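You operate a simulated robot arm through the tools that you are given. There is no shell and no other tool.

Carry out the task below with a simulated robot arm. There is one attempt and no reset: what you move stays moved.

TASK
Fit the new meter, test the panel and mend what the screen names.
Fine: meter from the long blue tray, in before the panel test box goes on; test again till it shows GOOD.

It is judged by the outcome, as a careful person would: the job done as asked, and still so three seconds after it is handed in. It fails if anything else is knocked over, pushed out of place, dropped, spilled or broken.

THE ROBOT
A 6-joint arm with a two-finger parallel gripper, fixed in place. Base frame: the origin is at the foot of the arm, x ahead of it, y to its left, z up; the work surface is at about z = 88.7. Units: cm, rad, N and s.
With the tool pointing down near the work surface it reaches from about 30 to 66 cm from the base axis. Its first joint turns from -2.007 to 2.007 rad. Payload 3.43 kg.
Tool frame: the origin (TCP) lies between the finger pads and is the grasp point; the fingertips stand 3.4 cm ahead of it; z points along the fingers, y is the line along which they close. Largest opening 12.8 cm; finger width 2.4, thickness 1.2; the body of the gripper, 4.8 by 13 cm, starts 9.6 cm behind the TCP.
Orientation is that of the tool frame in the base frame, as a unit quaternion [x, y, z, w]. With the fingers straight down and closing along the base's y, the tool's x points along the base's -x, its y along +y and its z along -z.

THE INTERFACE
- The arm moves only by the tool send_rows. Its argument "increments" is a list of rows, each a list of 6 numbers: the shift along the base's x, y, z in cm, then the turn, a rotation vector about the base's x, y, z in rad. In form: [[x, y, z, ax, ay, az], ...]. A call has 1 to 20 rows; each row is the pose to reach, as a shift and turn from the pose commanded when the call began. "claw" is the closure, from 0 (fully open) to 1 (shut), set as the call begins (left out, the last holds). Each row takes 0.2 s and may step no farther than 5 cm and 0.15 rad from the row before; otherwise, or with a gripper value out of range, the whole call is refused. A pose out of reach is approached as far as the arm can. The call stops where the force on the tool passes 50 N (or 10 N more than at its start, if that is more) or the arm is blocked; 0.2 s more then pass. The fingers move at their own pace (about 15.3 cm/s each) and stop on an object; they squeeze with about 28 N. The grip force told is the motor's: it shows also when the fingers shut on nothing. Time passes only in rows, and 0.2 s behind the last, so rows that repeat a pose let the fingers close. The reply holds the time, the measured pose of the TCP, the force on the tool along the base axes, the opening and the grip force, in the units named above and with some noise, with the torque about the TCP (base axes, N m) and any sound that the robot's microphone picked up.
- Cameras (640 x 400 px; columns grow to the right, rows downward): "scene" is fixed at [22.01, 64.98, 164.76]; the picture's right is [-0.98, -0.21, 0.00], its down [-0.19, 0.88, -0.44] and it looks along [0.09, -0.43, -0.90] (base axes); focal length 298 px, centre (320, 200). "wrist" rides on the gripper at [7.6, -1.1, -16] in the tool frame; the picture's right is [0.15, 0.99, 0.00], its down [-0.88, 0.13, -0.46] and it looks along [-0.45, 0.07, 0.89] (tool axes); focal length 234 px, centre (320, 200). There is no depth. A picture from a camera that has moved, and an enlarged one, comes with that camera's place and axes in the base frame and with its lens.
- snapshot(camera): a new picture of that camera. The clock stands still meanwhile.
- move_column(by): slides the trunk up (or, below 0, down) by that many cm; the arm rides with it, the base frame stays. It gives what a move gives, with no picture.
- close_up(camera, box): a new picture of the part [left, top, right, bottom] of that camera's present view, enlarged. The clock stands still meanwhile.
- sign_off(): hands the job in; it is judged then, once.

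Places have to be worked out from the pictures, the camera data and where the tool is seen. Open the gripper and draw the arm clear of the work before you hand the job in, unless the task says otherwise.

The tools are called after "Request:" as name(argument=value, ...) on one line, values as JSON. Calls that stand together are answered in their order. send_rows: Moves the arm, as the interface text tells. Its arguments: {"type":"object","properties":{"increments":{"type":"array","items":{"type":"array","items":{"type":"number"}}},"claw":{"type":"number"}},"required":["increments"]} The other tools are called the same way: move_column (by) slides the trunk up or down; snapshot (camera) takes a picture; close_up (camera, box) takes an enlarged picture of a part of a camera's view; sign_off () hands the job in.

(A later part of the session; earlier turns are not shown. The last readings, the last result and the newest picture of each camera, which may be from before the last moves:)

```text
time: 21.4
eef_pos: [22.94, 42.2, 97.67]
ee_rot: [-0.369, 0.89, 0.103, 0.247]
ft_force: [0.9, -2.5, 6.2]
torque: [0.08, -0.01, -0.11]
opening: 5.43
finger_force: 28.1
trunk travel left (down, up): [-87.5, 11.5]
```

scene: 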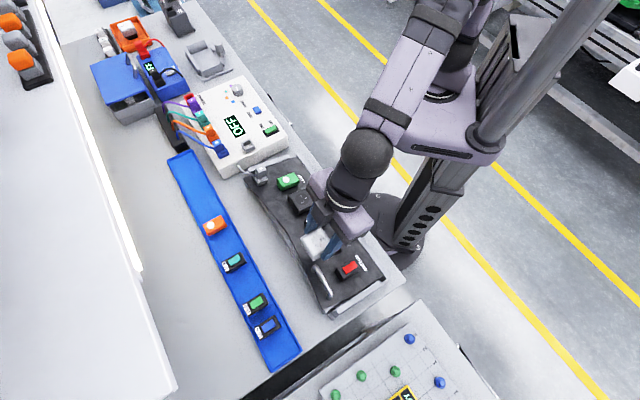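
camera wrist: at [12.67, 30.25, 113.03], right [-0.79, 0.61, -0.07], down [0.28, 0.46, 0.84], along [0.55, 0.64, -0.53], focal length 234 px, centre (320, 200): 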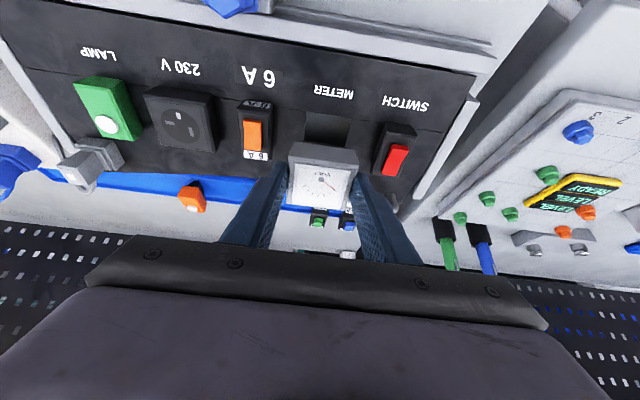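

The side force is gone and a light 6 N upward remains. I press a little further along the normal to see if it seats.

Request:
send_rows(increments=[[0.02, 0.02, -0.12, 0, 0, 0], [0.035, 0.035, -0.2, 0, 0, 0], [0.05, 0.05, -0.3, 0, 0, 0], [0.05, 0.05, -0.3, 0, 0, 0]])

Request:
close_up(camera="wrist", box=[240, 80, 400, 180])

Request:
close_up(camera="scene", box=[290, 200, 370, 270])

```text
time: 22.4
eef_pos: [22.88, 42.42, 97.68]
ee_rot: [-0.368, 0.89, 0.104, 0.248]
ft_force: [-1.4, -3.8, 30.0]
torque: [0.2, -0.28, -0.07]
opening: 5.45
finger_force: 28.1
trunk travel left (down, up): [-87.5, 11.5]
```

```text
4.00 times, centred on (320, 130) of wrist
camera zoom: at [13.18, 31.16, 107.26], right [-0.79, 0.61, -0.07], down [0.27, 0.46, 0.85], along [0.55, 0.65, -0.53], focal length 937 px, centre (320, 480)
```

zoom: 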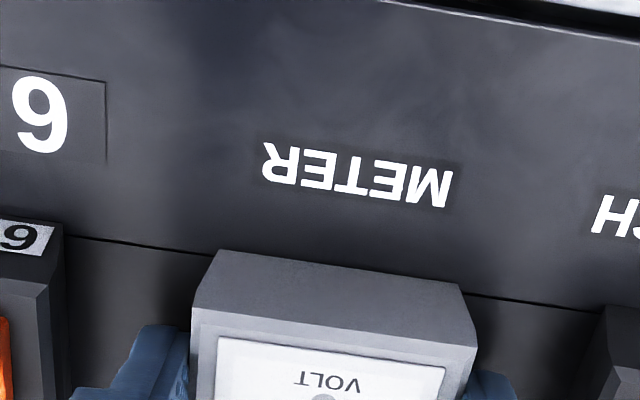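

```text
5.71 times, centred on (330, 235) of scene
camera zoom: at [22.01, 64.98, 164.76], right [-0.98, -0.21, 0.0], down [-0.19, 0.88, -0.44], along [0.09, -0.43, -0.9], focal length 1702 px, centre (263, 0)
```

zoom: 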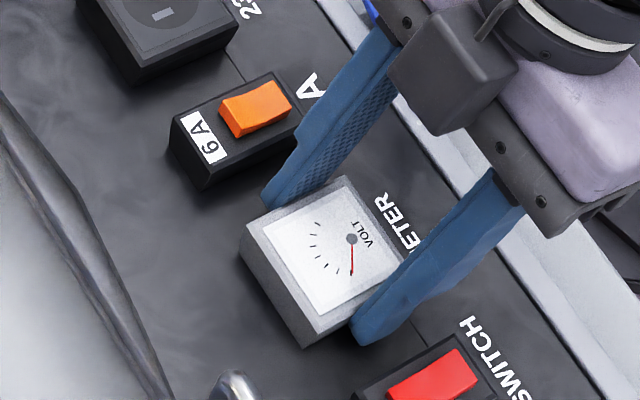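

I'm pressing at 30 N and the bezel looks flush with no black body showing, but there was no click yet. I press slightly harder, still below the limit, to be sure it is seated.

Request:
send_rows(increments=[[0, 0, -0.1, 0, 0, 0], [0, 0, -0.2, 0, 0, 0], [0, 0, -0.2, 0, 0, 0]])

Request:
close_up(camera="wrist", box=[240, 80, 400, 180])

```text
time: 23.2
eef_pos: [22.95, 42.24, 97.31]
ee_rot: [-0.368, 0.89, 0.104, 0.248]
ft_force: [-1.2, -2.1, 30.2]
torque: [0.16, -0.21, -0.05]
opening: 5.41
finger_force: 28.5
trunk travel left (down, up): [-87.5, 11.5]
```

```text
4.00 times, centred on (320, 130) of wrist
camera zoom: at [13.2, 31.18, 107.06], right [-0.79, 0.61, -0.07], down [0.28, 0.46, 0.85], along [0.55, 0.65, -0.53], focal length 937 px, centre (320, 480)
```

zoom: 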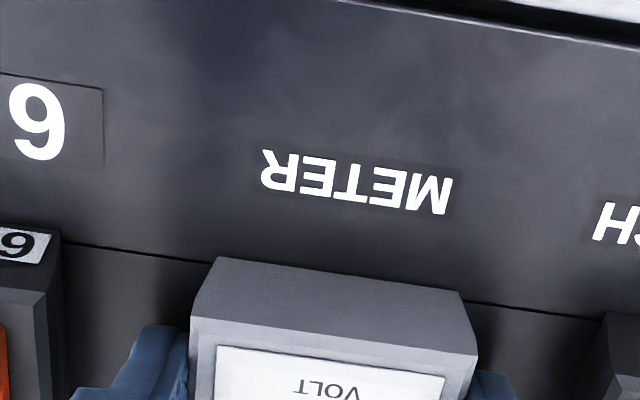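

The tool slid down on the meter (it rose slightly in the grip) at a steady 30 N, so the meter itself has bottomed out. I release it gently, opening only to 6.6 cm, and back off along the tool axis.

Request:
send_rows(increments=[[0, 0, 0.1, 0, 0, 0], [0, 0, 0.25, 0, 0, 0], [-0.2, -0.2, 0.7, 0, 0, 0], [-0.7, -0.7, 1.7, 0, 0, 0], [-1.6, -1.6, 3.8, 0, 0, 0], [-2.6, -2.6, 6.2, 0, 0, 0], [-2.6, -2.6, 6.2, 0, 0, 0]], claw=0.48)

Request:
close_up(camera="wrist", box=[220, 60, 420, 185])

Request:
close_up(camera="scene", box=[290, 200, 370, 270])

```text
time: 24.8
eef_pos: [20.29, 39.75, 103.13]
ee_rot: [-0.369, 0.891, 0.101, 0.245]
ft_force: [0.5, 0.5, -0.4]
torque: [0.01, -0.03, 0.01]
opening: 6.65
finger_force: 0.1
trunk travel left (down, up): [-87.5, 11.5]
```

```text
3.20 times, centred on (320, 122) of wrist
camera zoom: at [10.57, 28.81, 113.01], right [-0.79, 0.61, -0.08], down [0.28, 0.46, 0.84], along [0.55, 0.64, -0.53], focal length 749 px, centre (320, 448)
```

zoom: 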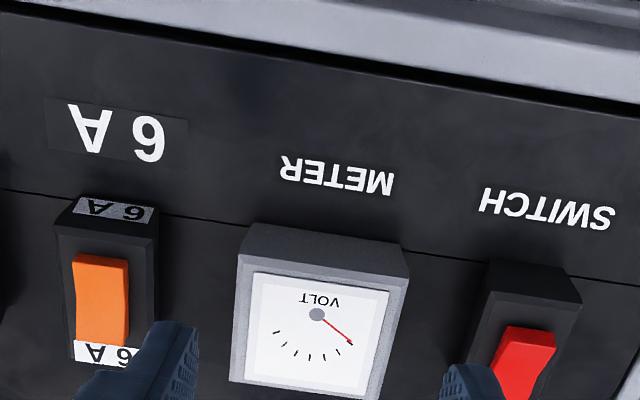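

```text
5.71 times, centred on (330, 235) of scene
camera zoom: at [22.01, 64.98, 164.76], right [-0.98, -0.21, 0.0], down [-0.19, 0.88, -0.44], along [0.09, -0.43, -0.9], focal length 1702 px, centre (263, 0)
```

zoom: 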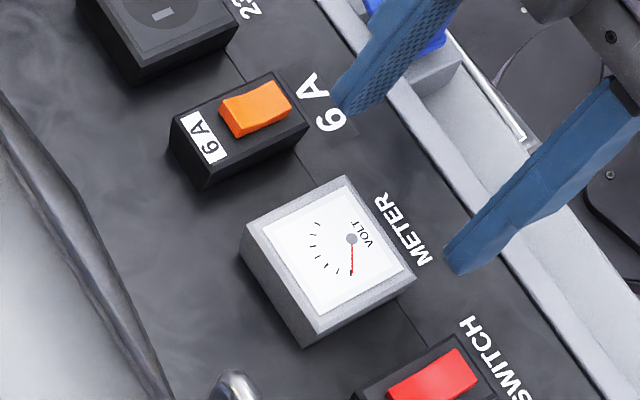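

The meter sits in its bay. I enlarge more strongly to check that its lower edge is flush with the panel face.

Request:
close_up(camera="wrist", box=[285, 120, 365, 170])

Request:
close_up(camera="scene", box=[312, 220, 360, 250])

Request:
close_up(camera="wrist", box=[230, 110, 310, 160])

```text
8.00 times, centred on (325, 145) of wrist
camera zoom: at [10.57, 28.81, 113.01], right [-0.79, 0.61, -0.08], down [0.28, 0.46, 0.84], along [0.55, 0.64, -0.53], focal length 1873 px, centre (280, 640)
```

zoom: 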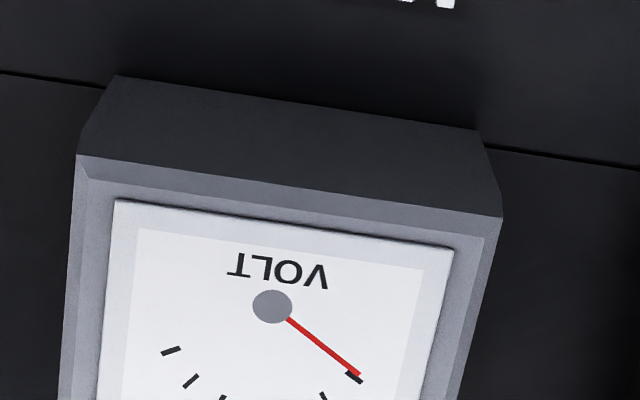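

```text
13.33 times, centred on (336, 235) of scene
camera zoom: at [22.01, 64.98, 164.76], right [-0.98, -0.21, 0.0], down [-0.19, 0.88, -0.44], along [0.09, -0.43, -0.9], focal length 3971 px, centre (107, -267)
```

zoom: 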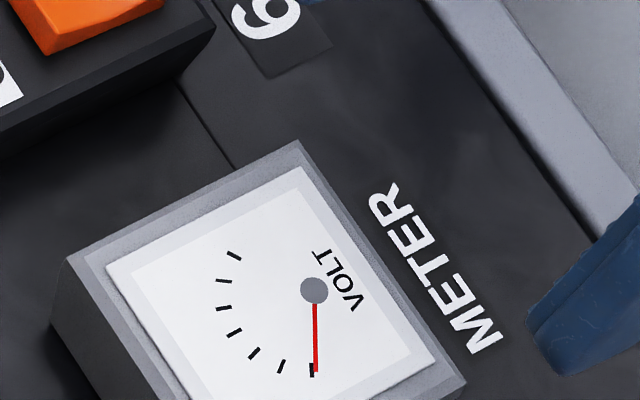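

```text
8.00 times, centred on (270, 135) of wrist
camera zoom: at [10.57, 28.81, 113.01], right [-0.79, 0.61, -0.08], down [0.28, 0.46, 0.84], along [0.55, 0.64, -0.53], focal length 1873 px, centre (720, 720)
```

zoom: 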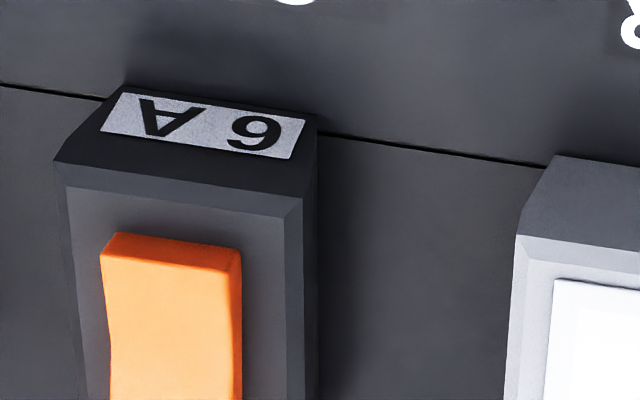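

The meter sits exactly like the neighbouring breaker, its lower edge overlapping the seam with no gap, so it is seated. Next I go up and over to the white panel test box to study its controls before switching it on.

Request:
send_rows(increments=[[-1, -1, 4, 0, 0, 0], [-1, -1, 8, -0.1, 0.1, 0], [-1, -1, 12, -0.2, 0.2, 0], [-1, -1, 16, -0.3, 0.3, 0], [2, -4, 17, -0.381, 0.381, 0], [5, -7, 17, -0.381, 0.381, 0], [8, -10, 17, -0.381, 0.381, 0], [11, -13, 17, -0.381, 0.381, 0], [14, -16, 17, -0.381, 0.381, 0], [17, -19, 17, -0.381, 0.381, 0], [20, -22, 17, -0.381, 0.381, 0], [23, -25, 17, -0.381, 0.381, 0], [26, -28, 17, -0.381, 0.381, 0], [29, -31, 17, -0.381, 0.381, 0], [31.3, -32, 17, -0.381, 0.381, 0], [31.3, -32, 17, -0.381, 0.381, 0]])

Request:
snapshot(camera="wrist")

Request:
snapshot(camera="scene")

```text
time: 28.2
eef_pos: [51.43, 7.59, 120.24]
ee_rot: [-0.384, 0.923, 0.0, 0.0]
ft_force: [0.3, 0.1, 0.0]
torque: [0.0, -0.02, 0.0]
opening: 6.65
finger_force: 0.1
trunk travel left (down, up): [-87.5, 11.5]
```

```text
taken
camera wrist: at [46.84, 1.56, 136.21], right [-0.8, 0.6, 0.0], down [0.53, 0.71, 0.46], along [0.27, 0.37, -0.89], focal length 234 px, centre (320, 200)
```

wrist: 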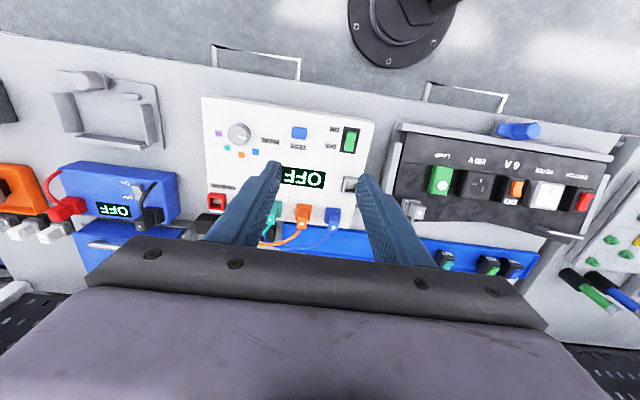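

```text
taken
```

scene: 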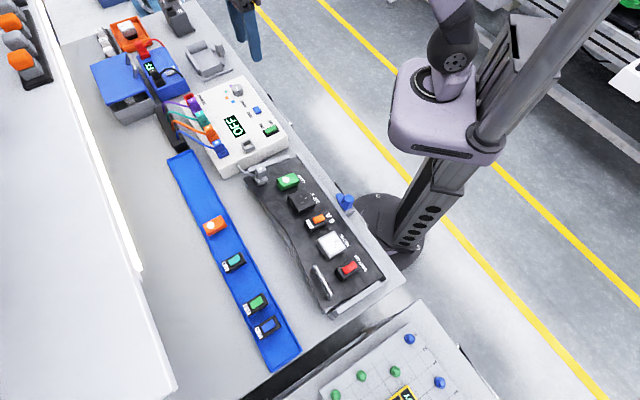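

Request:
close_up(camera="wrist", box=[195, 85, 385, 205])

Request:
close_up(camera="wrist", box=[200, 100, 290, 170])

Request:
close_up(camera="wrist", box=[330, 110, 450, 220])

Request:
close_up(camera="scene", box=[200, 75, 290, 180])

```text
3.33 times, centred on (290, 145) of wrist
camera zoom: at [46.84, 1.56, 136.21], right [-0.8, 0.6, 0.0], down [0.53, 0.71, 0.46], along [0.27, 0.37, -0.89], focal length 781 px, centre (420, 383)
```

zoom: 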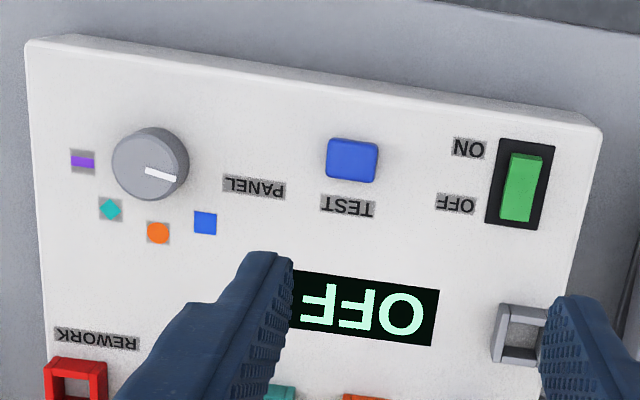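

```text
5.71 times, centred on (245, 135) of wrist
camera zoom: at [46.84, 1.56, 136.21], right [-0.8, 0.6, 0.0], down [0.53, 0.71, 0.46], along [0.27, 0.37, -0.89], focal length 1338 px, centre (749, 571)
```

zoom: 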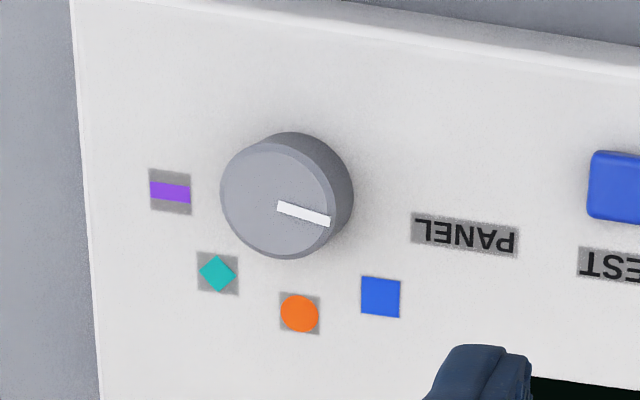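

```text
3.64 times, centred on (390, 165) of wrist
camera zoom: at [46.84, 1.56, 136.21], right [-0.8, 0.6, 0.0], down [0.53, 0.71, 0.46], along [0.27, 0.37, -0.89], focal length 852 px, centre (66, 327)
```

zoom: 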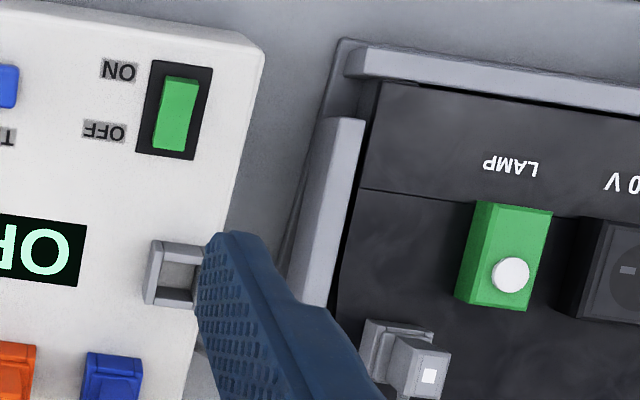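

```text
3.81 times, centred on (245, 128) of scene
camera zoom: at [22.01, 64.98, 164.76], right [-0.98, -0.21, 0.0], down [-0.19, 0.88, -0.44], along [0.09, -0.43, -0.9], focal length 1135 px, centre (606, 476)
```

zoom: 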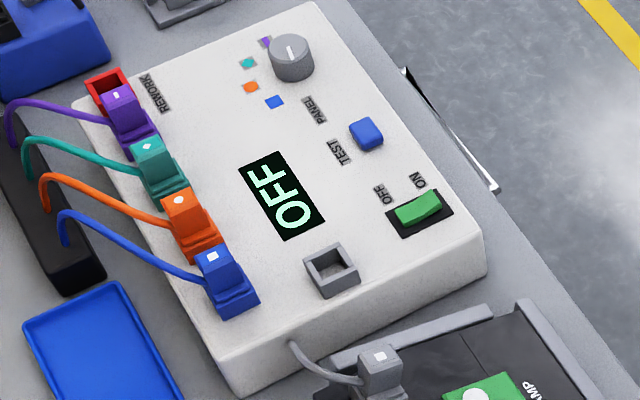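

The box's knob already points at PANEL and its lead is in the panel. I place the ON/OFF rocker at about (48.1,12.6), top near z 95, with the ON end toward me, and TEST at about (54.5,6.1). I close the fingers and hover over the rocker's ON end.

Request:
send_rows(increments=[[-2, 1.7, -3, 0, 0, 0], [-4.45, 3.75, -6, 0, 0, 0], [-4.45, 3.75, -10, 0, 0, 0], [-4.45, 3.75, -14, 0, 0, 0], [-4.45, 3.75, -16.2, 0, 0, 0], [-4.45, 3.75, -16.2, 0, 0, 0]], claw=1)

Request:
close_up(camera="wrist", box=[220, 80, 420, 205])

Request:
close_up(camera="scene", box=[220, 80, 320, 160])

```text
time: 29.6
eef_pos: [46.85, 11.0, 103.91]
ee_rot: [-0.383, 0.924, 0.0, 0.0]
ft_force: [-0.4, 1.0, 0.1]
torque: [0.02, 0.0, 0.02]
opening: 0.0
finger_force: 28.3
trunk travel left (down, up): [-87.5, 11.5]
```

```text
3.20 times, centred on (320, 142) of wrist
camera zoom: at [42.26, 5.02, 119.83], right [-0.8, 0.6, 0.0], down [0.53, 0.71, 0.46], along [0.27, 0.37, -0.89], focal length 749 px, centre (320, 384)
```

zoom: 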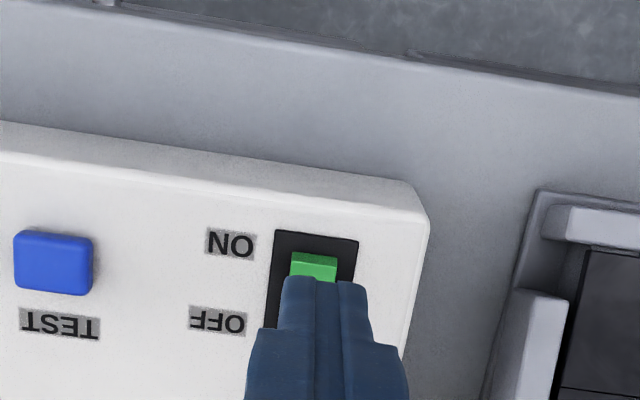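

```text
5.00 times, centred on (270, 120) of scene
camera zoom: at [22.01, 64.98, 164.76], right [-0.98, -0.21, 0.0], down [-0.19, 0.88, -0.44], along [0.09, -0.43, -0.9], focal length 1489 px, centre (570, 600)
```

zoom: 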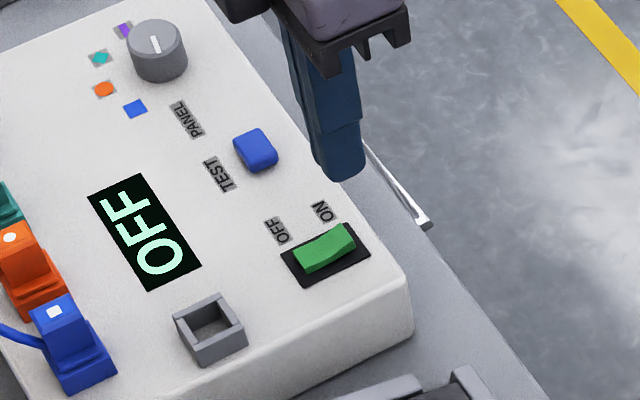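

The fingertips hover over the ON end (about 4 mm short of ideal). I shift slightly outward and descend in small steps to press it.

Request:
send_rows(increments=[[0.35, 0.21, -1.5, 0, 0, 0], [0.35, 0.21, -3, 0, 0, 0], [0.35, 0.21, -3.5, 0, 0, 0], [0.35, 0.21, -4.0, 0, 0, 0], [0.35, 0.21, -4.4, 0, 0, 0], [0.35, 0.21, -4.4, 0, 0, 0]])

Request:
close_up(camera="scene", box=[220, 80, 320, 160])

```text
time: 31.0
eef_pos: [47.58, 11.81, 99.62]
ee_rot: [-0.383, 0.924, 0.001, 0.001]
ft_force: [-0.8, 0.2, 0.2]
torque: [-0.01, -0.01, 0.0]
opening: 0.0
finger_force: 27.6
trunk travel left (down, up): [-87.5, 11.5]
```

```text
5.00 times, centred on (270, 120) of scene
camera zoom: at [22.01, 64.98, 164.76], right [-0.98, -0.21, 0.0], down [-0.19, 0.88, -0.44], along [0.09, -0.43, -0.9], focal length 1489 px, centre (570, 600)
```

zoom: 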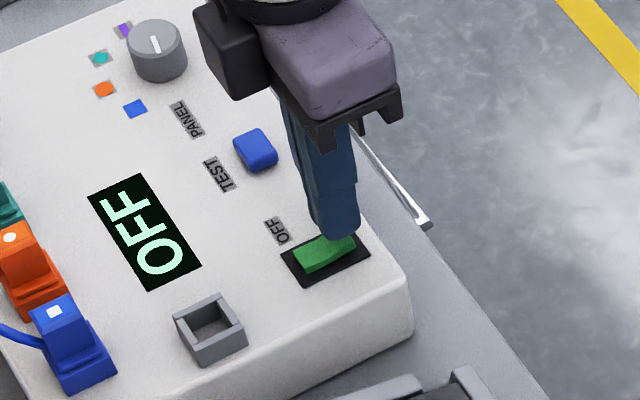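

No contact yet with the tip at about z 96.2, poised over the ON half. I continue down in 3 mm steps.

Request:
send_rows(increments=[[0, 0, -0.3, 0, 0, 0], [0, 0, -0.6, 0, 0, 0], [0, 0, -0.8, 0, 0, 0], [0, 0, -0.8, 0, 0, 0]])

Request:
close_up(camera="scene", box=[220, 80, 320, 160])

```text
time: 32.0
eef_pos: [47.65, 11.7, 98.88]
ee_rot: [-0.383, 0.924, 0.0, 0.001]
ft_force: [0.1, 0.1, -0.2]
torque: [-0.01, -0.02, 0.02]
opening: 0.02
finger_force: 27.6
trunk travel left (down, up): [-87.5, 11.5]
```

```text
5.00 times, centred on (270, 120) of scene
camera zoom: at [22.01, 64.98, 164.76], right [-0.98, -0.21, 0.0], down [-0.19, 0.88, -0.44], along [0.09, -0.43, -0.9], focal length 1489 px, centre (570, 600)
```

zoom: 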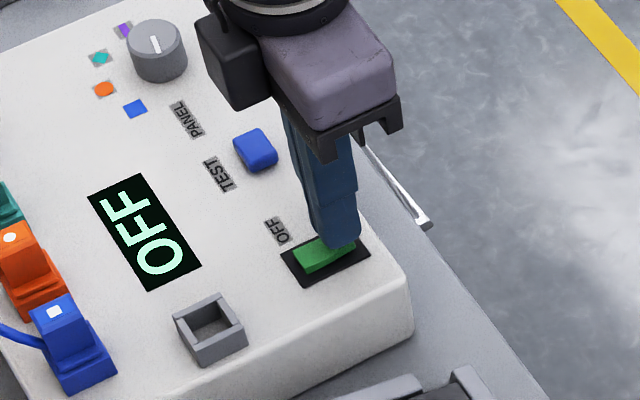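

Still no contact at tip z ≈ 95.4; I continue down in small steps.

Request:
send_rows(increments=[[0, 0, -0.25, 0, 0, 0], [0, 0, -0.5, 0, 0, 0], [0, 0, -0.7, 0, 0, 0], [0, 0, -0.7, 0, 0, 0]])

Request:
close_up(camera="scene", box=[220, 80, 320, 160])

```text
time: 33.0
eef_pos: [47.5, 11.72, 98.4]
ee_rot: [-0.382, 0.924, 0.001, 0.003]
ft_force: [-1.8, -2.9, 18.2]
torque: [0.05, -0.04, -0.01]
opening: 0.02
finger_force: 27.4
trunk travel left (down, up): [-87.5, 11.5]
```

```text
5.00 times, centred on (270, 120) of scene
camera zoom: at [22.01, 64.98, 164.76], right [-0.98, -0.21, 0.0], down [-0.19, 0.88, -0.44], along [0.09, -0.43, -0.9], focal length 1489 px, centre (570, 600)
```

zoom: 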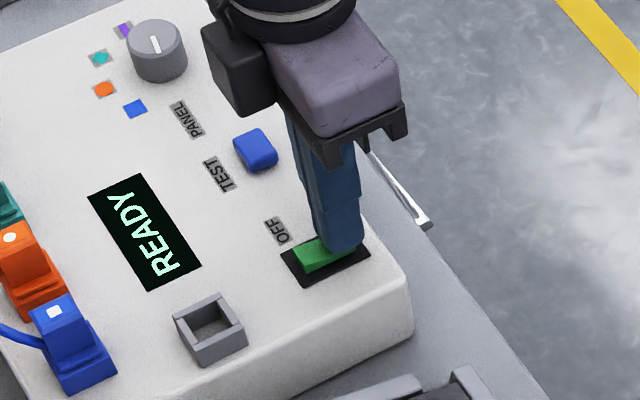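

The screen now shows READY. I lift off and move to a hover over the blue TEST button.

Request:
send_rows(increments=[[0, 0, 2, 0, 0, 0], [0, 0, 5, 0, 0, 0], [3.5, -2.7, 5.5, 0, 0, 0], [7.1, -5.4, 5.5, 0, 0, 0], [7.1, -5.4, 5.5, 0, 0, 0]])

Request:
close_up(camera="wrist", box=[220, 80, 420, 205])

Request:
close_up(camera="scene", box=[200, 70, 300, 150])

```text
time: 34.2
eef_pos: [54.99, 6.28, 103.51]
ee_rot: [-0.383, 0.924, 0.0, 0.0]
ft_force: [0.3, -0.4, -0.3]
torque: [-0.01, -0.02, -0.02]
opening: 0.0
finger_force: 27.8
trunk travel left (down, up): [-87.5, 11.5]
```

```text
3.20 times, centred on (320, 142) of wrist
camera zoom: at [50.27, 0.34, 119.39], right [-0.8, 0.6, 0.0], down [0.53, 0.71, 0.46], along [0.27, 0.37, -0.89], focal length 749 px, centre (320, 384)
```

zoom: 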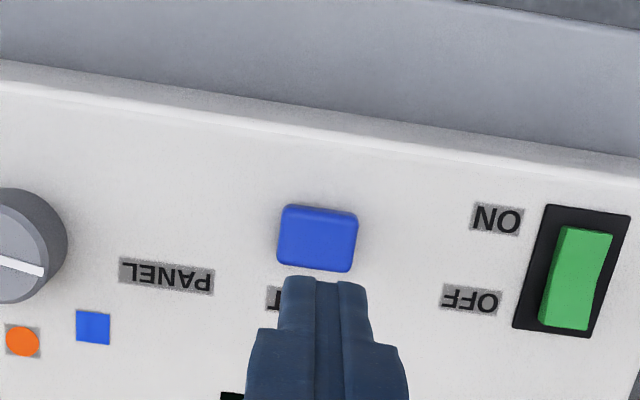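

```text
5.00 times, centred on (250, 110) of scene
camera zoom: at [22.01, 64.98, 164.76], right [-0.98, -0.21, 0.0], down [-0.19, 0.88, -0.44], along [0.09, -0.43, -0.9], focal length 1489 px, centre (670, 650)
```

zoom: 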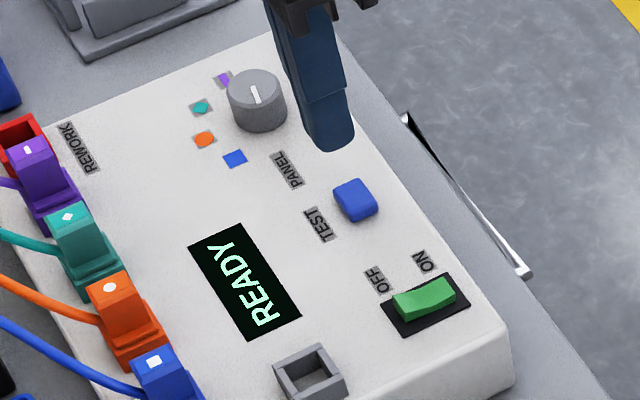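

The button centre is about 9 mm nearer the base than my fingertips. I correct that, descend, and press in small steps.

Request:
send_rows(increments=[[-0.52, -0.71, -1.5, 0, 0, 0], [-0.52, -0.71, -3, 0, 0, 0], [-0.52, -0.71, -3.5, 0, 0, 0], [-0.52, -0.71, -3.8, 0, 0, 0], [-0.52, -0.71, -4.1, 0, 0, 0], [-0.52, -0.71, -4.1, 0, 0, 0]])

Request:
close_up(camera="scene", box=[200, 70, 300, 150])

```text
time: 35.6
eef_pos: [54.09, 5.7, 99.33]
ee_rot: [-0.383, 0.924, 0.0, 0.0]
ft_force: [0.6, -0.9, 0.5]
torque: [0.01, 0.01, 0.01]
opening: 0.0
finger_force: 27.9
trunk travel left (down, up): [-87.5, 11.5]
```

```text
5.00 times, centred on (250, 110) of scene
camera zoom: at [22.01, 64.98, 164.76], right [-0.98, -0.21, 0.0], down [-0.19, 0.88, -0.44], along [0.09, -0.43, -0.9], focal length 1489 px, centre (670, 650)
```

zoom: 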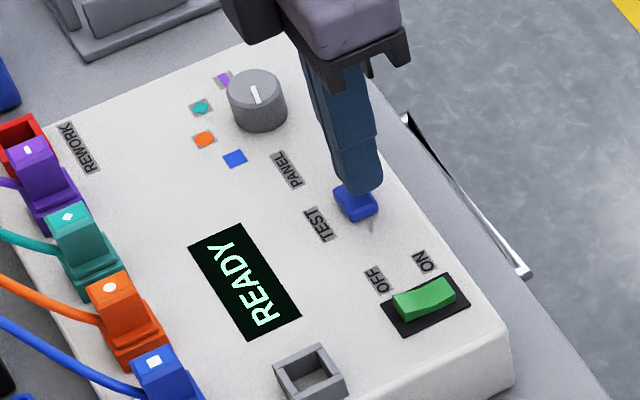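

The tip is just above the TEST button with no force yet. I press down in 2–3 mm steps.

Request:
send_rows(increments=[[0, 0, -0.25, 0, 0, 0], [0, 0, -0.5, 0, 0, 0], [0, 0, -0.7, 0, 0, 0], [0, 0, -0.7, 0, 0, 0]])

Request:
close_up(camera="scene", box=[200, 70, 300, 150])

```text
time: 36.6
eef_pos: [54.14, 5.82, 98.7]
ee_rot: [-0.383, 0.924, 0.0, 0.0]
ft_force: [-0.3, 0.9, 0.1]
torque: [0.01, -0.01, -0.01]
opening: 0.01
finger_force: 28.7
trunk travel left (down, up): [-87.5, 11.5]
```

```text
5.00 times, centred on (250, 110) of scene
camera zoom: at [22.01, 64.98, 164.76], right [-0.98, -0.21, 0.0], down [-0.19, 0.88, -0.44], along [0.09, -0.43, -0.9], focal length 1489 px, centre (670, 650)
```

zoom: 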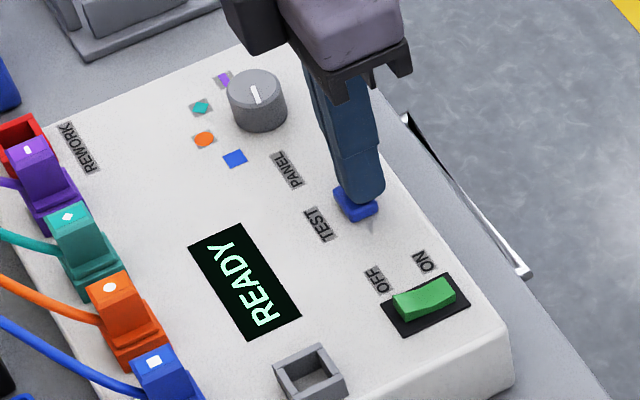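

Still no contact at tip z ≈ 95.2; I continue pressing slowly.

Request:
send_rows(increments=[[0, 0, -0.2, 0, 0, 0], [0, 0, -0.4, 0, 0, 0], [0, 0, -0.6, 0, 0, 0], [0, 0, -0.6, 0, 0, 0]])

Request:
close_up(camera="scene", box=[200, 70, 300, 150])

```text
time: 37.6
eef_pos: [54.13, 5.67, 98.16]
ee_rot: [-0.383, 0.924, 0.0, 0.0]
ft_force: [1.5, 0.1, 2.3]
torque: [0.02, -0.03, -0.01]
opening: 0.01
finger_force: 27.6
trunk travel left (down, up): [-87.5, 11.5]
heard: click
```

```text
5.00 times, centred on (250, 110) of scene
camera zoom: at [22.01, 64.98, 164.76], right [-0.98, -0.21, 0.0], down [-0.19, 0.88, -0.44], along [0.09, -0.43, -0.9], focal length 1489 px, centre (670, 650)
```

zoom: 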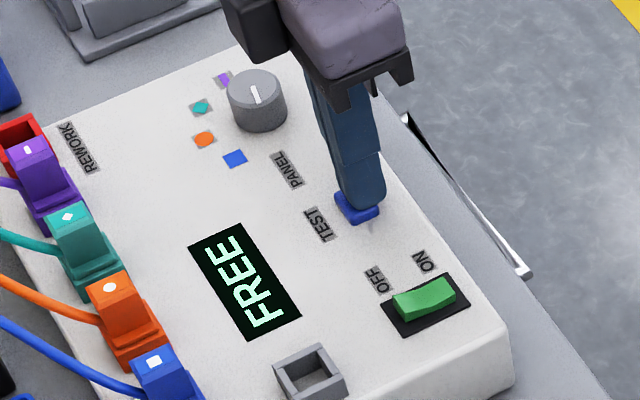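

A click, and the screen reads FREE — probably no plug in the box's panel socket. I lift off and look closely at the screen, the empty grey socket and the grey plug with its cable.

Request:
send_rows(increments=[[0, 0, 2, 0, 0, 0], [0, 0, 6, 0, 0, 0], [-3, -1, 10, 0, 0, 0], [-5, -2, 14, 0, 0, 0], [-5, -2, 14, 0, 0, 0]])

Request:
close_up(camera="scene", box=[200, 90, 300, 190])

Request:
close_up(camera="scene", box=[225, 130, 295, 190])

Request:
snapshot(camera="wrist")

```text
refused: row 3 steps farther than a row can; nothing moved
```

```text
4.00 times, centred on (250, 140) of scene
camera zoom: at [22.01, 64.98, 164.76], right [-0.98, -0.21, 0.0], down [-0.19, 0.88, -0.44], along [0.09, -0.43, -0.9], focal length 1191 px, centre (600, 440)
```

zoom: 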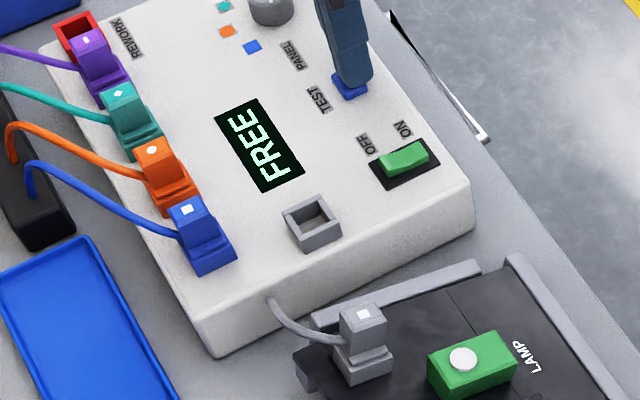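

```text
6.67 times, centred on (260, 160) of scene
camera zoom: at [22.01, 64.98, 164.76], right [-0.98, -0.21, 0.0], down [-0.19, 0.88, -0.44], along [0.09, -0.43, -0.9], focal length 1986 px, centre (720, 467)
```

zoom: 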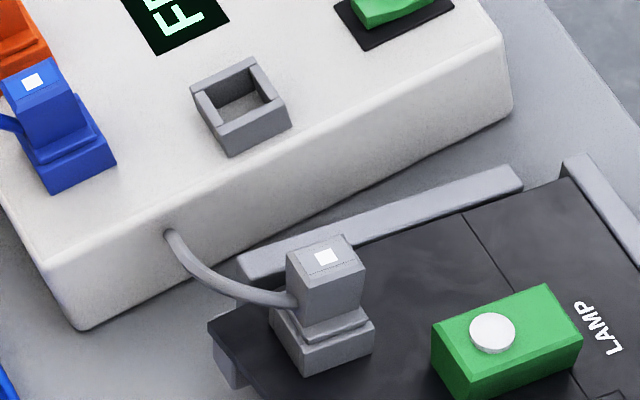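

```text
taken
camera wrist: at [49.5, -0.42, 114.08], right [-0.8, 0.6, 0.0], down [0.53, 0.71, 0.46], along [0.27, 0.37, -0.89], focal length 234 px, centre (320, 200)
```

wrist: 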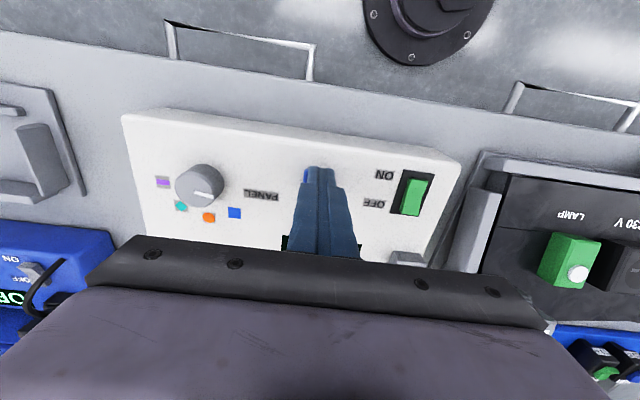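

The grey cable comes out of the box and its plug already sits in the panel, so FREE may refer to something else, such as the blue lever in front of the panel. I lift off in smaller steps and look at it all.

Request:
send_rows(increments=[[0, 0, 2, 0, 0, 0], [0, 0, 6, 0, 0, 0], [-2, -1, 10, 0, 0, 0], [-5, -2, 13, 0, 0, 0], [-5, -2, 15, 0, 0, 0]])

Request:
close_up(camera="scene", box=[200, 70, 300, 150])

Request:
close_up(camera="scene", box=[310, 170, 390, 230])

Request:
snapshot(camera="wrist")

```text
time: 38.8
eef_pos: [48.93, 3.68, 113.28]
ee_rot: [-0.383, 0.924, 0.001, -0.001]
ft_force: [-0.6, 0.0, 0.0]
torque: [-0.01, 0.03, 0.0]
opening: 0.01
finger_force: 27.7
trunk travel left (down, up): [-87.5, 11.5]
```

```text
5.00 times, centred on (250, 110) of scene
camera zoom: at [22.01, 64.98, 164.76], right [-0.98, -0.21, 0.0], down [-0.19, 0.88, -0.44], along [0.09, -0.43, -0.9], focal length 1489 px, centre (670, 650)
```

zoom: 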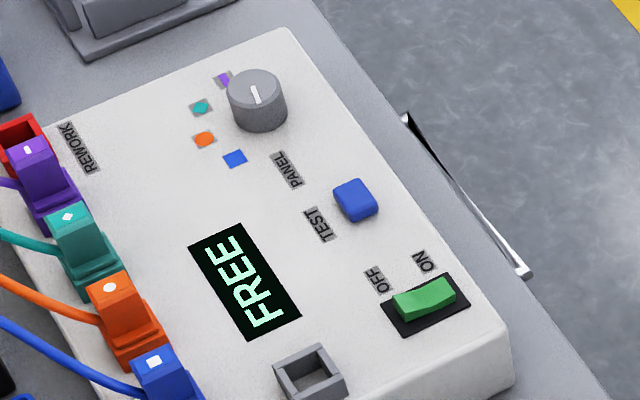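

```text
6.67 times, centred on (350, 200) of scene
camera zoom: at [22.01, 64.98, 164.76], right [-0.98, -0.21, 0.0], down [-0.19, 0.88, -0.44], along [0.09, -0.43, -0.9], focal length 1986 px, centre (120, 200)
```

zoom: 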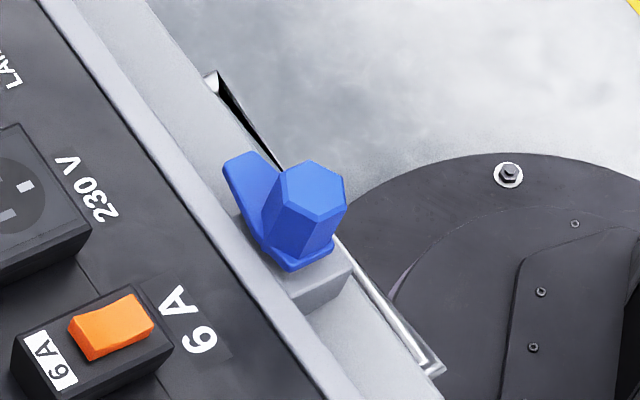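

```text
taken
camera wrist: at [44.3, -2.49, 129.28], right [-0.8, 0.6, 0.0], down [0.53, 0.71, 0.45], along [0.27, 0.37, -0.89], focal length 234 px, centre (320, 200)
```

wrist: 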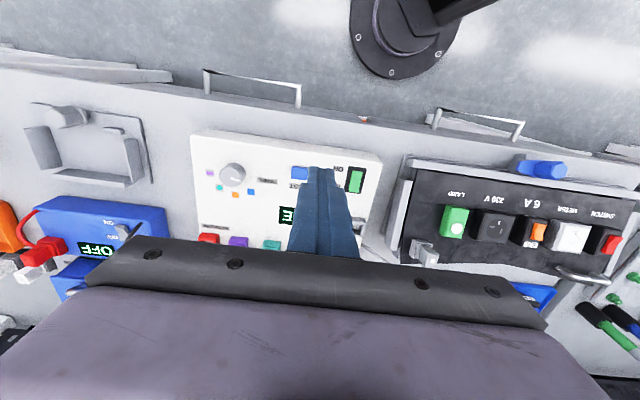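

The blue piece is a swing clamp in front of the panel, its arm pointing along the rail and not over the panel – so "FREE" likely means the panel is not clamped. I move nearer to inspect the clamp.

Request:
send_rows(increments=[[-3.4, 2.7, 0, 0, 0, 0], [-6.8, 5.4, 0, 0, 0, 0], [-10.2, 8.1, -1, 0, 0, 0], [-13.6, 10.8, -2, 0, 0, 0], [-17, 13.5, -3, 0, 0, 0], [-20.9, 16.3, -5, 0, 0, 0], [-20.9, 16.3, -5, 0, 0, 0]])

Request:
snapshot(camera="wrist")

Request:
close_up(camera="wrist", box=[340, 110, 480, 200])

Request:
close_up(camera="scene", box=[200, 70, 300, 150])

```text
refused: row 6 steps farther than a row can; nothing moved
```

```text
taken
camera wrist: at [44.3, -2.49, 129.28], right [-0.8, 0.6, 0.0], down [0.53, 0.71, 0.45], along [0.27, 0.37, -0.89], focal length 234 px, centre (320, 200)
```

wrist: 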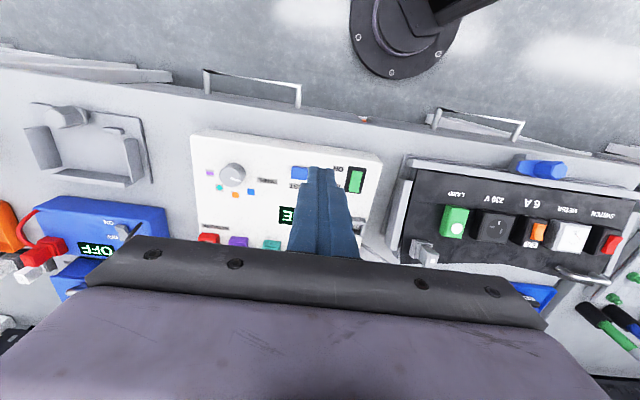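

```text
4.44 times, centred on (410, 155) of wrist
camera zoom: at [44.3, -2.49, 129.28], right [-0.8, 0.6, 0.0], down [0.53, 0.71, 0.45], along [0.27, 0.37, -0.89], focal length 1041 px, centre (-80, 400)
```

zoom: 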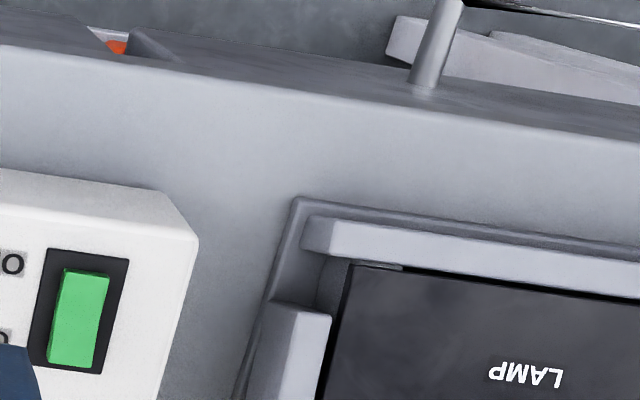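

```text
5.00 times, centred on (250, 110) of scene
camera zoom: at [22.01, 64.98, 164.76], right [-0.98, -0.21, 0.0], down [-0.19, 0.88, -0.44], along [0.09, -0.43, -0.9], focal length 1489 px, centre (670, 650)
```

zoom: 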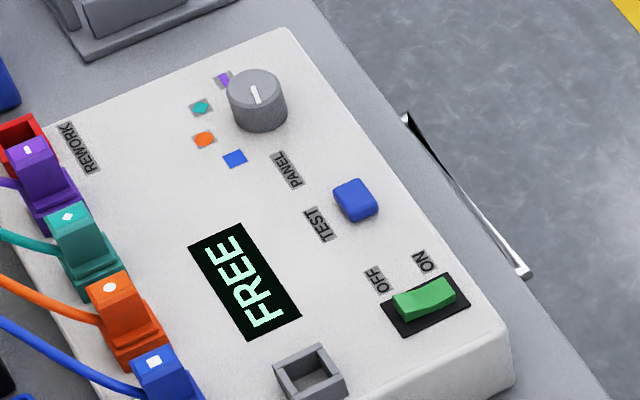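

The call was refused for one long step, nothing moved. I resend the move toward the clamp with shorter rows.

Request:
send_rows(increments=[[-3.4, 2.7, 0, 0, 0, 0], [-6.8, 5.4, 0, 0, 0, 0], [-10.2, 8.1, -1, 0, 0, 0], [-13.6, 10.8, -2, 0, 0, 0], [-17, 13.5, -3, 0, 0, 0], [-19.5, 15.3, -4, 0, 0, 0], [-20.9, 16.3, -5, 0, 0, 0], [-20.9, 16.3, -5, 0, 0, 0]])

Request:
snapshot(camera="wrist")

Request:
close_up(camera="wrist", box=[340, 110, 480, 200])

```text
time: 40.6
eef_pos: [28.34, 20.02, 108.02]
ee_rot: [-0.383, 0.924, 0.0, 0.0]
ft_force: [0.6, -0.9, 0.4]
torque: [-0.01, 0.03, 0.0]
opening: 0.0
finger_force: 27.6
trunk travel left (down, up): [-87.5, 11.5]
```

```text
taken
camera wrist: at [23.61, 13.98, 124.04], right [-0.8, 0.6, 0.0], down [0.53, 0.71, 0.46], along [0.27, 0.37, -0.89], focal length 234 px, centre (320, 200)
```

wrist: 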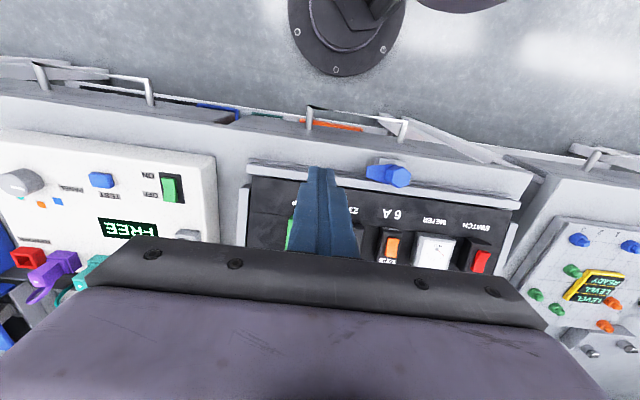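

```text
4.44 times, centred on (410, 155) of wrist
camera zoom: at [23.61, 13.98, 124.04], right [-0.8, 0.6, 0.0], down [0.53, 0.71, 0.46], along [0.27, 0.37, -0.89], focal length 1041 px, centre (-80, 400)
```

zoom: 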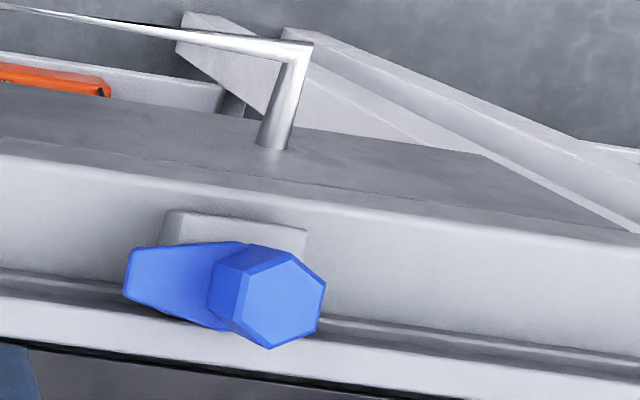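

The clamp has a hex knob at about (21.7,29.7), top near z 95, with its arm pointing parallel to the rail. I zoom in more on it and on the rail and panel edge.

Request:
close_up(camera="wrist", box=[355, 150, 435, 200])

Request:
close_up(camera="scene", box=[325, 185, 365, 215])

Request:
close_up(camera="scene", box=[180, 30, 240, 80])

```text
8.00 times, centred on (395, 175) of wrist
camera zoom: at [23.61, 13.98, 124.04], right [-0.8, 0.6, 0.0], down [0.53, 0.71, 0.46], along [0.27, 0.37, -0.89], focal length 1873 px, centre (-280, 400)
```

zoom: 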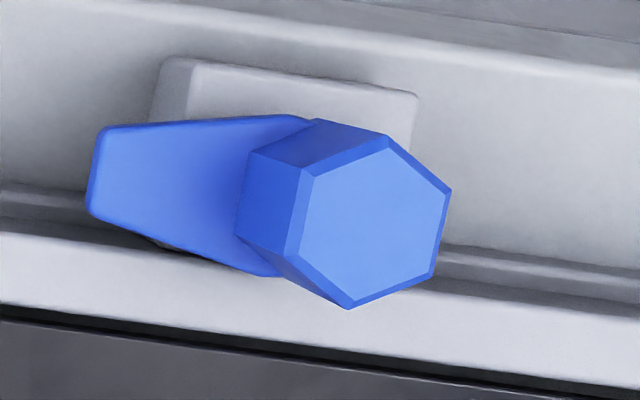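

```text
13.33 times, centred on (345, 200) of scene
camera zoom: at [22.01, 64.98, 164.76], right [-0.98, -0.21, 0.0], down [-0.19, 0.88, -0.44], along [0.09, -0.43, -0.9], focal length 3971 px, centre (-13, 200)
```

zoom: 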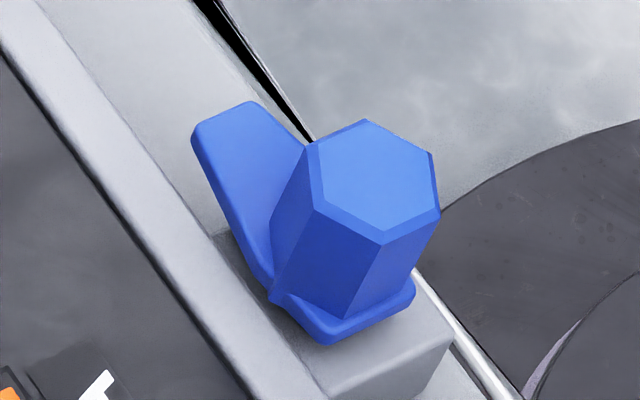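

```text
8.00 times, centred on (210, 55) of scene
camera zoom: at [22.01, 64.98, 164.76], right [-0.98, -0.21, 0.0], down [-0.19, 0.88, -0.44], along [0.09, -0.43, -0.9], focal length 2383 px, centre (1200, 1360)
```

zoom: 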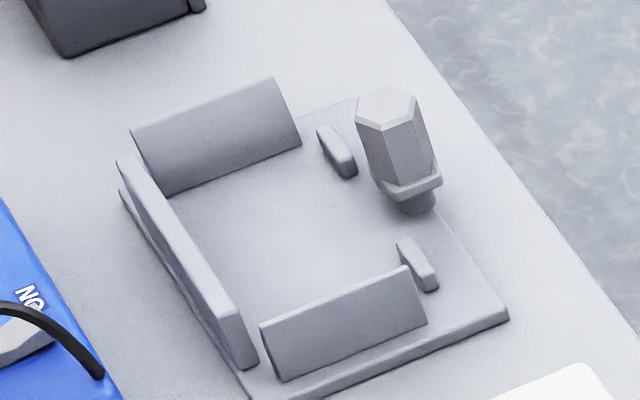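

The hex has flats facing along the rail (about 2.5 cm across), so I can grip it with the present yaw and turn it +90° to swing the arm over the panel edge. I hover over it with the fingers part open.

Request:
send_rows(increments=[[-2.2, 3.2, -1, 0, 0, 0], [-4.4, 6.4, -2, 0, 0, 0], [-6.43, 9.52, -4, 0, 0, 0], [-6.43, 9.52, -7, 0, 0, 0], [-6.43, 9.52, -7, 0, 0, 0]], claw=0.6)

Request:
close_up(camera="wrist", box=[220, 80, 420, 205])

Request:
close_up(camera="scene", box=[300, 160, 380, 220])

```text
time: 41.8
eef_pos: [21.72, 29.63, 101.24]
ee_rot: [-0.382, 0.924, 0.0, 0.0]
ft_force: [0.0, -0.7, 0.2]
torque: [0.0, 0.02, -0.03]
opening: 5.12
finger_force: 0.0
trunk travel left (down, up): [-87.5, 11.5]
```

```text
3.20 times, centred on (320, 142) of wrist
camera zoom: at [16.93, 23.57, 117.23], right [-0.8, 0.6, 0.0], down [0.53, 0.71, 0.46], along [0.27, 0.37, -0.89], focal length 749 px, centre (320, 384)
```

zoom: 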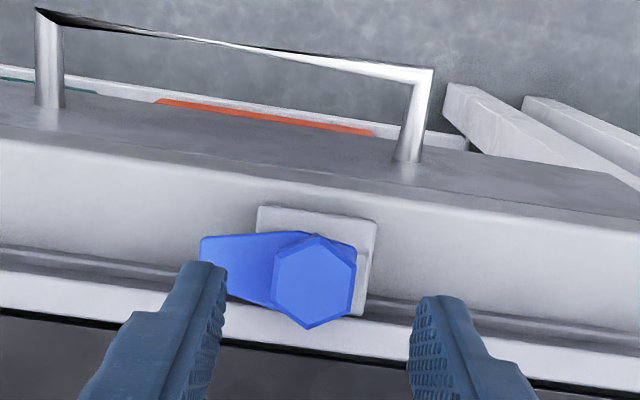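

```text
6.67 times, centred on (340, 190) of scene
camera zoom: at [22.01, 64.98, 164.76], right [-0.98, -0.21, 0.0], down [-0.19, 0.88, -0.44], along [0.09, -0.43, -0.9], focal length 1986 px, centre (187, 267)
```

zoom: 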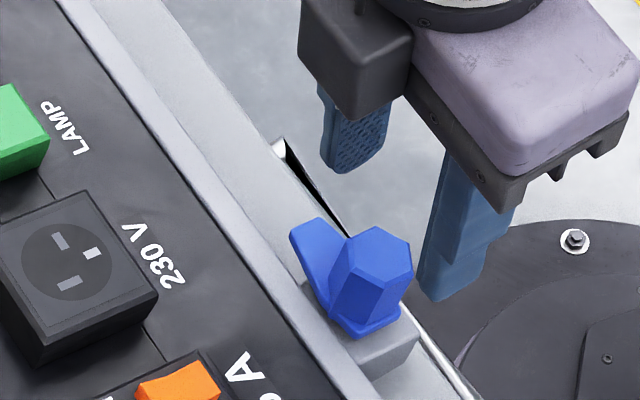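

Aligned within 1 mm over the hex. I lower so the tips reach about z 93.3, above the arm, then check before gripping.

Request:
send_rows(increments=[[0.12, 0.02, -1.5, 0, 0, 0], [0.12, 0.02, -3, 0, 0, 0], [0.12, 0.02, -4, 0, 0, 0], [0.12, 0.02, -4.4, 0, 0, 0], [0.12, 0.02, -4.4, 0, 0, 0]])

Request:
close_up(camera="wrist", box=[220, 100, 420, 225])

Request:
close_up(camera="scene", box=[300, 160, 380, 220])

```text
time: 43.0
eef_pos: [22.12, 29.52, 96.88]
ee_rot: [-0.382, 0.924, 0.0, 0.0]
ft_force: [0.6, 0.3, 1.0]
torque: [0.01, 0.01, 0.03]
opening: 5.1
finger_force: 0.0
trunk travel left (down, up): [-87.5, 11.5]
```

```text
3.20 times, centred on (320, 162) of wrist
camera zoom: at [17.33, 23.52, 112.84], right [-0.8, 0.6, 0.0], down [0.53, 0.71, 0.46], along [0.27, 0.37, -0.89], focal length 749 px, centre (320, 320)
```

zoom: 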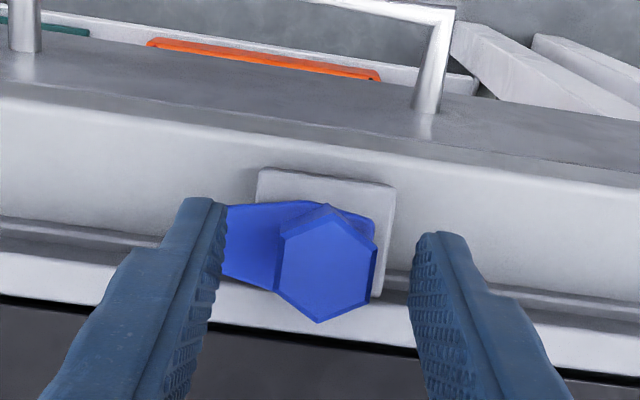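

```text
6.67 times, centred on (340, 190) of scene
camera zoom: at [22.01, 64.98, 164.76], right [-0.98, -0.21, 0.0], down [-0.19, 0.88, -0.44], along [0.09, -0.43, -0.9], focal length 1986 px, centre (187, 267)
```

zoom: 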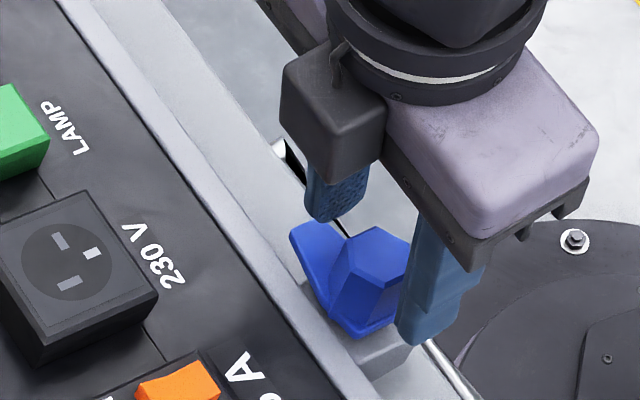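

The hex sits about 2 mm toward the right finger. I shift to centre it, then close on it.

Request:
send_rows(increments=[[-0.25, 0.06, 0, 0, 0, 0], [-0.25, 0.06, 0, 0, 0, 0]])

Request:
send_rows(increments=[[0, 0, 0, 0, 0, 0], [0, 0, 0, 0, 0, 0], [0, 0, 0, 0, 0, 0]], claw=1)

Request:
close_up(camera="wrist", box=[220, 100, 420, 225])

```text
time: 43.6
eef_pos: [21.58, 29.53, 96.94]
ee_rot: [-0.382, 0.924, 0.0, 0.0]
ft_force: [-0.8, 0.9, -0.7]
torque: [0.02, 0.02, 0.0]
opening: 5.11
finger_force: 0.1
trunk travel left (down, up): [-87.5, 11.5]
```

```text
time: 44.4
eef_pos: [21.76, 29.59, 96.92]
ee_rot: [-0.382, 0.924, -0.001, 0.0]
ft_force: [3.1, -3.3, -1.1]
torque: [-0.19, -0.49, -0.05]
opening: 2.97
finger_force: 45.2
trunk travel left (down, up): [-87.5, 11.5]
```

```text
3.20 times, centred on (320, 162) of wrist
camera zoom: at [17.07, 23.48, 112.85], right [-0.8, 0.6, 0.0], down [0.53, 0.71, 0.46], along [0.27, 0.37, -0.89], focal length 749 px, centre (320, 320)
```

zoom: 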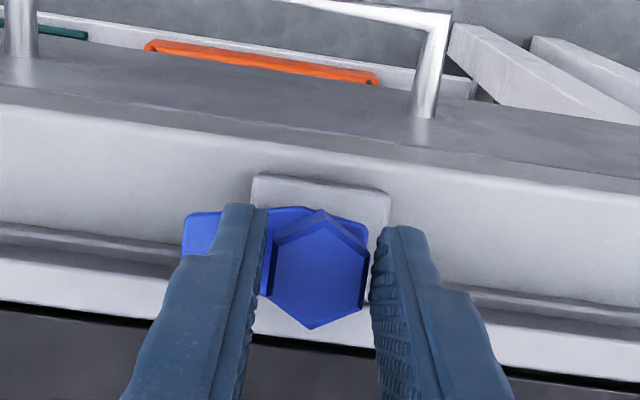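

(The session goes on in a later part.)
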